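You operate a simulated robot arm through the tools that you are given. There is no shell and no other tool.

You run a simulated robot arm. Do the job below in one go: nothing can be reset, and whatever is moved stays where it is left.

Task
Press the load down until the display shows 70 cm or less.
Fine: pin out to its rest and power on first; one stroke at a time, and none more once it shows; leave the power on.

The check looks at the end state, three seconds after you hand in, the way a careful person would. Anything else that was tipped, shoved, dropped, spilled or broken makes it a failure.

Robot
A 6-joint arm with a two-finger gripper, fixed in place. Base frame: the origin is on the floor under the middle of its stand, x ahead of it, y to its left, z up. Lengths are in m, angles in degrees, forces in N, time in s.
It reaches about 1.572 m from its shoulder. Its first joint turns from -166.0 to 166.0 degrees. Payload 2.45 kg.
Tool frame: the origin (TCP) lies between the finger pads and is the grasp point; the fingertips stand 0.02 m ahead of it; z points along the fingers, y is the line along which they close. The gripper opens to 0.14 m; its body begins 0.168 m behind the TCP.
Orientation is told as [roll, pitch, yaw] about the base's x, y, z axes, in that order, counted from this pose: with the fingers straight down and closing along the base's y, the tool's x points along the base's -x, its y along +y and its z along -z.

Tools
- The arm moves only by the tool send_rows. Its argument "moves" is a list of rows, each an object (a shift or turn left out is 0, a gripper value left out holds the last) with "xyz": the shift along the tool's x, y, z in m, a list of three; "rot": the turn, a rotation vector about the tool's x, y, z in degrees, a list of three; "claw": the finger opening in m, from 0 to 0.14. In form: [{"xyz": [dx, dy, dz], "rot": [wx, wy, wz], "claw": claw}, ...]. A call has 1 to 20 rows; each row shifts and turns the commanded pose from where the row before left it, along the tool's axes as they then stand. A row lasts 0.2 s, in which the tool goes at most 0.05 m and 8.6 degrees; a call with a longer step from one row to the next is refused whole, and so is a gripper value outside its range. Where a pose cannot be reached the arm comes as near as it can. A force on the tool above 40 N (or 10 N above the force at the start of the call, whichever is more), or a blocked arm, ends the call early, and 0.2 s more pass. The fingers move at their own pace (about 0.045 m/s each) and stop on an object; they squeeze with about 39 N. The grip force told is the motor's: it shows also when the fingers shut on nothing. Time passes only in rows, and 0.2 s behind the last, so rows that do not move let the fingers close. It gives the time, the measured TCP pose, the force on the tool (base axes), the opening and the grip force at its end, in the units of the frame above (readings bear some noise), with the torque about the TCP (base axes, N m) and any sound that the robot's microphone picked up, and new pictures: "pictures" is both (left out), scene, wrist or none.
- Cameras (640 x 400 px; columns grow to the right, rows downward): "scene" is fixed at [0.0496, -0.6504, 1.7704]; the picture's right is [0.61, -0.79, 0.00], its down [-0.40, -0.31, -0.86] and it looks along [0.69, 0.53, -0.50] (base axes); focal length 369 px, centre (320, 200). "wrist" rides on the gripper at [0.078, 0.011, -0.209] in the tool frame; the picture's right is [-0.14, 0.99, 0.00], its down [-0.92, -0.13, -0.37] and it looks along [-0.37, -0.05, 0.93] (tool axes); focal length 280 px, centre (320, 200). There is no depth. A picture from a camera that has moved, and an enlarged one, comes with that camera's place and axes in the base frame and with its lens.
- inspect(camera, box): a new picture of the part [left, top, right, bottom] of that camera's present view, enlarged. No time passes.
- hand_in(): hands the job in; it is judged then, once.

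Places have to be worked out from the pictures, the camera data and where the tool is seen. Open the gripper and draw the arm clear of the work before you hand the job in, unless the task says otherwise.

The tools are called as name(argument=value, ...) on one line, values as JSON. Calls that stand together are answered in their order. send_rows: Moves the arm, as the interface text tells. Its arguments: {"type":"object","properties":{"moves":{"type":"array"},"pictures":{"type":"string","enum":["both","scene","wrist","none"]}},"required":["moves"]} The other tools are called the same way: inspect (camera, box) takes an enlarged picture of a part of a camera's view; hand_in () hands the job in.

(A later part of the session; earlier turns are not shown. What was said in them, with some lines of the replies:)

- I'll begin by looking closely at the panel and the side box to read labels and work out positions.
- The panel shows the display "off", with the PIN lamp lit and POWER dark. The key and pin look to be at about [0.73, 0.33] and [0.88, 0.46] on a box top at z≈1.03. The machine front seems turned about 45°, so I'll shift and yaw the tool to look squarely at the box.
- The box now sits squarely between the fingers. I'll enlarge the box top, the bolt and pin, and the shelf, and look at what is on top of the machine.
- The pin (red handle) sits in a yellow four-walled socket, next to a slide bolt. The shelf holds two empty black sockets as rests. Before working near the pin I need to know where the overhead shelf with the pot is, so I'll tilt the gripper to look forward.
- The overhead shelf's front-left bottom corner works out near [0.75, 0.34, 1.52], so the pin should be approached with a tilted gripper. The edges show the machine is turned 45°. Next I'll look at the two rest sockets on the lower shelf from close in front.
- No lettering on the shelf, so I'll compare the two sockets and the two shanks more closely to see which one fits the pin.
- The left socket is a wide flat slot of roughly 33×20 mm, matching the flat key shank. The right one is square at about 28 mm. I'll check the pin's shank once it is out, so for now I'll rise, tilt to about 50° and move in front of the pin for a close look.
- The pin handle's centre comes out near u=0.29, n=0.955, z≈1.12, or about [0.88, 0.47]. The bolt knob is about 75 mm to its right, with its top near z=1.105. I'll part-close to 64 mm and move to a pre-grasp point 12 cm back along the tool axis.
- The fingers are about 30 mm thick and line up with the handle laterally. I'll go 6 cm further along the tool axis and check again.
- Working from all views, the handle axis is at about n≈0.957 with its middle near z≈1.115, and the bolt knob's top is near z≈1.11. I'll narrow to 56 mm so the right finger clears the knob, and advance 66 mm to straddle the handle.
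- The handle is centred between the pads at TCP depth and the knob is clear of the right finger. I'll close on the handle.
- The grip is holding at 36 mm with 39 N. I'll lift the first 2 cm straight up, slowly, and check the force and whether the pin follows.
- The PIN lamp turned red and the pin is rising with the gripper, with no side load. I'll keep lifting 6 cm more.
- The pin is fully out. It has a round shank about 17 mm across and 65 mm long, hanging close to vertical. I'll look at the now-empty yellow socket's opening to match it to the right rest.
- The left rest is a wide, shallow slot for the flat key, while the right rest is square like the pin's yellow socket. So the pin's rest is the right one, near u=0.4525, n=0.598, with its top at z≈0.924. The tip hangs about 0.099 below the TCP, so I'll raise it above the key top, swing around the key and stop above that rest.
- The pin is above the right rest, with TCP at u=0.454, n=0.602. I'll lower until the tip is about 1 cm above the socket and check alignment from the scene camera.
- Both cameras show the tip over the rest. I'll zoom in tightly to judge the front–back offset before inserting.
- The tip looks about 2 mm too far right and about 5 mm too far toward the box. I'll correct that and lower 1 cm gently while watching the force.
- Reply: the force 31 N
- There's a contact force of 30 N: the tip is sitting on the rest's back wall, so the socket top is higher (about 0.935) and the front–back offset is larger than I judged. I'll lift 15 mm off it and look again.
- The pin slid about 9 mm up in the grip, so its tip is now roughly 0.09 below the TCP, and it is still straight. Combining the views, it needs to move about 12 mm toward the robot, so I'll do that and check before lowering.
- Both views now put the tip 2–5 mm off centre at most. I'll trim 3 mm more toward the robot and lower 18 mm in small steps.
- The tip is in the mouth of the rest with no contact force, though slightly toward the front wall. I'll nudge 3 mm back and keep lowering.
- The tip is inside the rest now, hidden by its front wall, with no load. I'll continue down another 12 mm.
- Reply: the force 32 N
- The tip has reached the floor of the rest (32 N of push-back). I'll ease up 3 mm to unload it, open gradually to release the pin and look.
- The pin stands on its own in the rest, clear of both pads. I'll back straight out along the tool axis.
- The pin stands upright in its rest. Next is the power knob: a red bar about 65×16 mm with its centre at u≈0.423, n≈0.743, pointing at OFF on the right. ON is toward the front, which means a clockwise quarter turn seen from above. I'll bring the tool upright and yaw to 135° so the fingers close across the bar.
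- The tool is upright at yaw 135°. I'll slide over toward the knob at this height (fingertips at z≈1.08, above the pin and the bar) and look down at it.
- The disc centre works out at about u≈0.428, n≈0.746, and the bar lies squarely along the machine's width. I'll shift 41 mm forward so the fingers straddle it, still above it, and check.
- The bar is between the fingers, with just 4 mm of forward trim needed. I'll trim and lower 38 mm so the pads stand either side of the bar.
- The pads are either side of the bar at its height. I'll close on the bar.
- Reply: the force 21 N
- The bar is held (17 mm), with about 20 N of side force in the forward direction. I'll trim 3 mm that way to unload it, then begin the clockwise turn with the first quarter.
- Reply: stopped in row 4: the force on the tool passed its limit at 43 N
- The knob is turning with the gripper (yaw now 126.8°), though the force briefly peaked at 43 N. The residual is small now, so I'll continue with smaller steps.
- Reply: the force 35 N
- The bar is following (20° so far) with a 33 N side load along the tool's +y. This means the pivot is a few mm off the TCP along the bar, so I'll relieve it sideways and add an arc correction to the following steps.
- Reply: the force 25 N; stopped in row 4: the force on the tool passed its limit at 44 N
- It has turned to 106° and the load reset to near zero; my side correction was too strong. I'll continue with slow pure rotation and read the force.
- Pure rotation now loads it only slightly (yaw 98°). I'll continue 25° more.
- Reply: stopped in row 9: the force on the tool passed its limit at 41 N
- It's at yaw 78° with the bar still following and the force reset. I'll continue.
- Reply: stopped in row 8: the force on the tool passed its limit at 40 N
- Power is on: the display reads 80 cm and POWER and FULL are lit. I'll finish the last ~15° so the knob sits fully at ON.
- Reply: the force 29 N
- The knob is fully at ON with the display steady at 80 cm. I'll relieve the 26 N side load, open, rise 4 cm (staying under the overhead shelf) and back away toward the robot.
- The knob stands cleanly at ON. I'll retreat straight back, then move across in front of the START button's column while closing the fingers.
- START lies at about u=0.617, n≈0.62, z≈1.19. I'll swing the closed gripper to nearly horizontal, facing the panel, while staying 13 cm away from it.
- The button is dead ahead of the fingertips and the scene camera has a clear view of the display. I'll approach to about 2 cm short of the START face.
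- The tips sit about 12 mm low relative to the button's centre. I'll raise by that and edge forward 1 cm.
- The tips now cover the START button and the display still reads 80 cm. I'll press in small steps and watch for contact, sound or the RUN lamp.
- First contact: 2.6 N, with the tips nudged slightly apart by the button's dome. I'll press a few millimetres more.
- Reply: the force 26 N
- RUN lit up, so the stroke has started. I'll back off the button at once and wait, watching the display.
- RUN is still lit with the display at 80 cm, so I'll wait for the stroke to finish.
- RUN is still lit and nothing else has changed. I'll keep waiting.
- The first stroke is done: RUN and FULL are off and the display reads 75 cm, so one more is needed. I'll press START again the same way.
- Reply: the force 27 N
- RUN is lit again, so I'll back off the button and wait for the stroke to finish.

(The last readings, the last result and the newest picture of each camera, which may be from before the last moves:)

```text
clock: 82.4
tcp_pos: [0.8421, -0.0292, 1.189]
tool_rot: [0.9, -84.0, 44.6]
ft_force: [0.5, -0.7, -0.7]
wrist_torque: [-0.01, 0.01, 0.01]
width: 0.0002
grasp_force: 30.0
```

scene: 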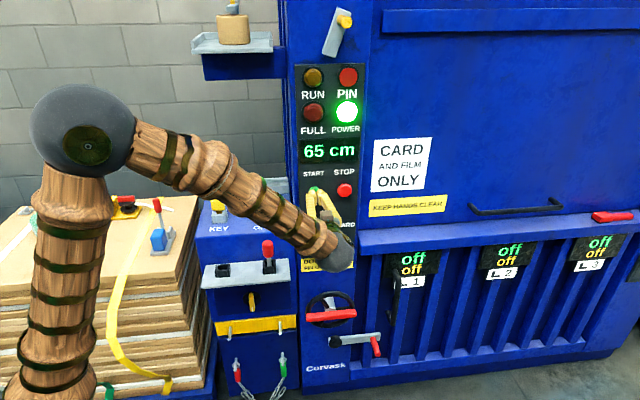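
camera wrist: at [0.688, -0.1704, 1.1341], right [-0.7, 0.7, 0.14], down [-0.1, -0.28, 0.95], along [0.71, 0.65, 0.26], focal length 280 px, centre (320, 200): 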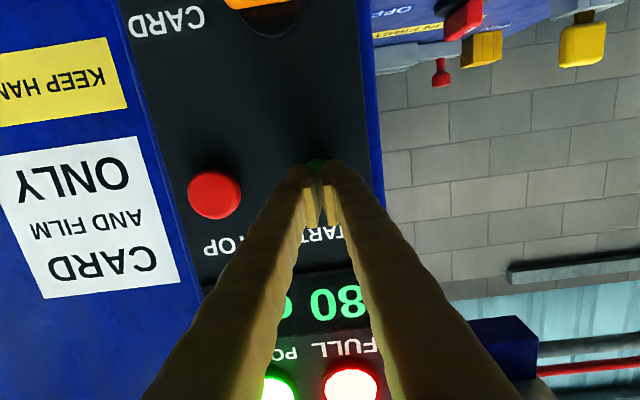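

The display now reads 65 cm and RUN is off, so no more strokes. I'll draw straight back from the panel, then open the gripper and bring it upright, clear of the work.

send_rows(moves=[{"xyz": [0.003, 0, -0.03]}, {"xyz": [0.003, 0, -0.03]}, {"xyz": [0.003, 0, -0.03]}, {"xyz": [0.002, 0, -0.02]}, {"claw": 0.05}, {}, {"rot": [0, 8.4, 0]}, {"rot": [0, 8.4, 0]}, {"rot": [0, 8.4, 0]}, {"rot": [0, 8.4, 0]}, {"rot": [0, 8.4, 0]}, {"rot": [0, 8.4, 0]}, {}], pictures="both")

inspect(camera="scene", box=[285, 50, 375, 210])

```text
clock: 85.2
tcp_pos: [0.7635, -0.1092, 1.1912]
tool_rot: [0.1, -33.4, 45.5]
ft_force: [0.0, 0.2, 0.7]
wrist_torque: [0.0, 0.03, 0.03]
width: 0.05
grasp_force: 0.0
camera wrist: at [0.6287, -0.2309, 1.3218], right [-0.63, 0.78, 0.08], down [0.49, 0.31, 0.81], along [0.61, 0.55, -0.58], focal length 280 px, centre (320, 200)
```

scene: 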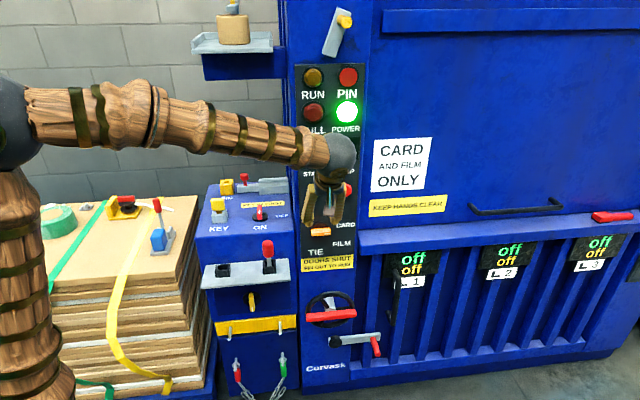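
wrist: 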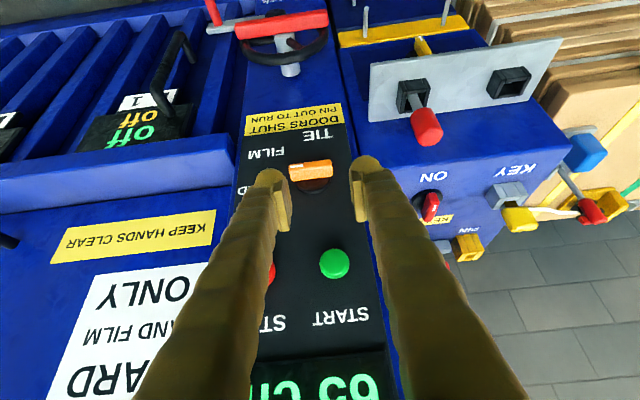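

```text
2.50 times, centred on (330, 130) of scene
camera zoom: at [0.0496, -0.6504, 1.7704], right [0.61, -0.79, 0.0], down [-0.4, -0.31, -0.86], along [0.69, 0.53, -0.5], focal length 922 px, centre (295, 375)
```

zoom: 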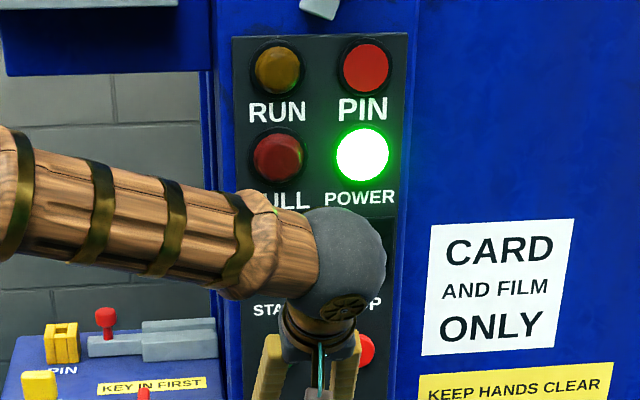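

The gripper is clear of the panel. I'll move the arm further back and up, then take a final look at everything.

send_rows(moves=[{"xyz": [0.0068, 0.0184, -0.0332]}, {"xyz": [0.0068, 0.0184, -0.0332]}, {"xyz": [0.0068, 0.0184, -0.0332]}, {"xyz": [0.0068, 0.0184, -0.0332]}, {"xyz": [0.0068, 0.0184, -0.0332], "claw": 0.1}, {}, {}], pictures="both")

inspect(camera="scene", box=[190, 50, 380, 300])

inspect(camera="wrist", box=[200, 0, 640, 300])

```text
clock: 86.8
tcp_pos: [0.6141, -0.1308, 1.3114]
tool_rot: [0.1, -33.5, 45.6]
ft_force: [-0.6, -0.5, -0.5]
wrist_torque: [0.02, 0.02, -0.01]
width: 0.1
grasp_force: 0.0
camera wrist: at [0.4791, -0.2531, 1.4414], right [-0.63, 0.78, 0.08], down [0.49, 0.31, 0.81], along [0.61, 0.55, -0.57], focal length 280 px, centre (320, 200)
```

scene: 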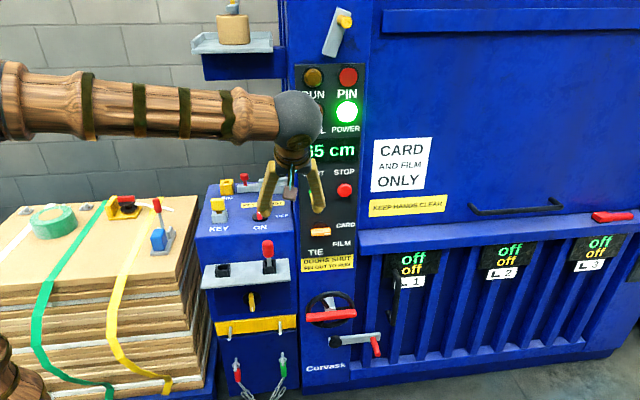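
wrist: 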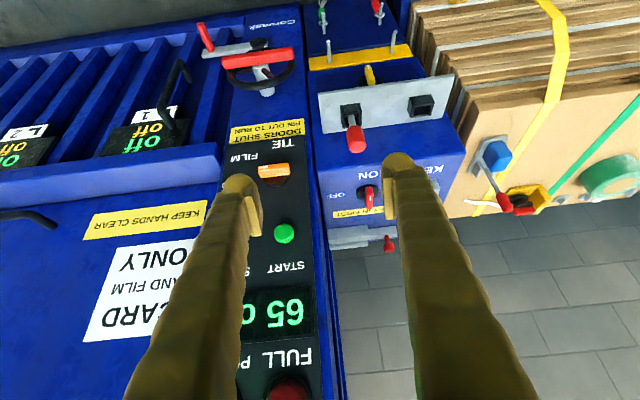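

```text
1.60 times, centred on (285, 175) of scene
camera zoom: at [0.0496, -0.6504, 1.7704], right [0.61, -0.79, 0.0], down [-0.4, -0.31, -0.86], along [0.69, 0.53, -0.5], focal length 590 px, centre (376, 240)
```

zoom: 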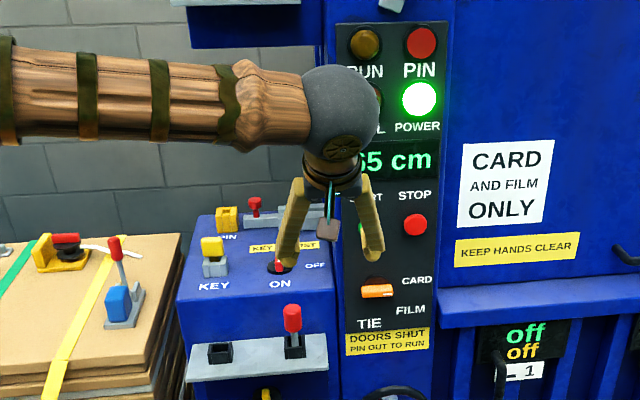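

```text
1.33 times, centred on (420, 150) of wrist
camera zoom: at [0.4791, -0.2531, 1.4414], right [-0.63, 0.78, 0.08], down [0.49, 0.31, 0.81], along [0.61, 0.55, -0.57], focal length 374 px, centre (187, 267)
```

zoom: 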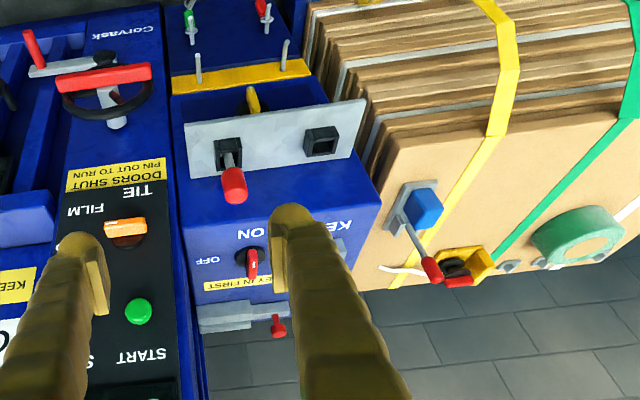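

The display reads 65 cm, POWER is lit, RUN is off and the pin stands in its rest. The key is untouched, nothing else was disturbed, and the gripper is open and clear, so I'm handing the job in.

hand_in()

```text
The job is handed in.
```

The load is pressed: the display reads 65 cm, under the 70 cm limit. I've handed the job in; no result has come back yet.

- **Pin:** I moved it out of its yellow socket to the right-hand rest on the lower shelf, where it stands upright. The rests aren't labelled. I chose the right one because it is square like the pin's socket, while the left one is a flat slot like the key. On the first try the pin touched the rim of the rest with about 30 N, so I lifted it and realigned.
- **Power:** the knob is at ON and the POWER lamp is still lit. The side force went just over 40 N a few times while turning it, and the arm stopped itself each time.
- **Strokes:** I pressed START twice, waiting for RUN to go out each time. The display went from 80 to 75 to 65 cm, and I ran no more after that.

The gripper is open and the arm is clear of the machine. In the last pictures nothing else looked moved, and the key is still in its socket.
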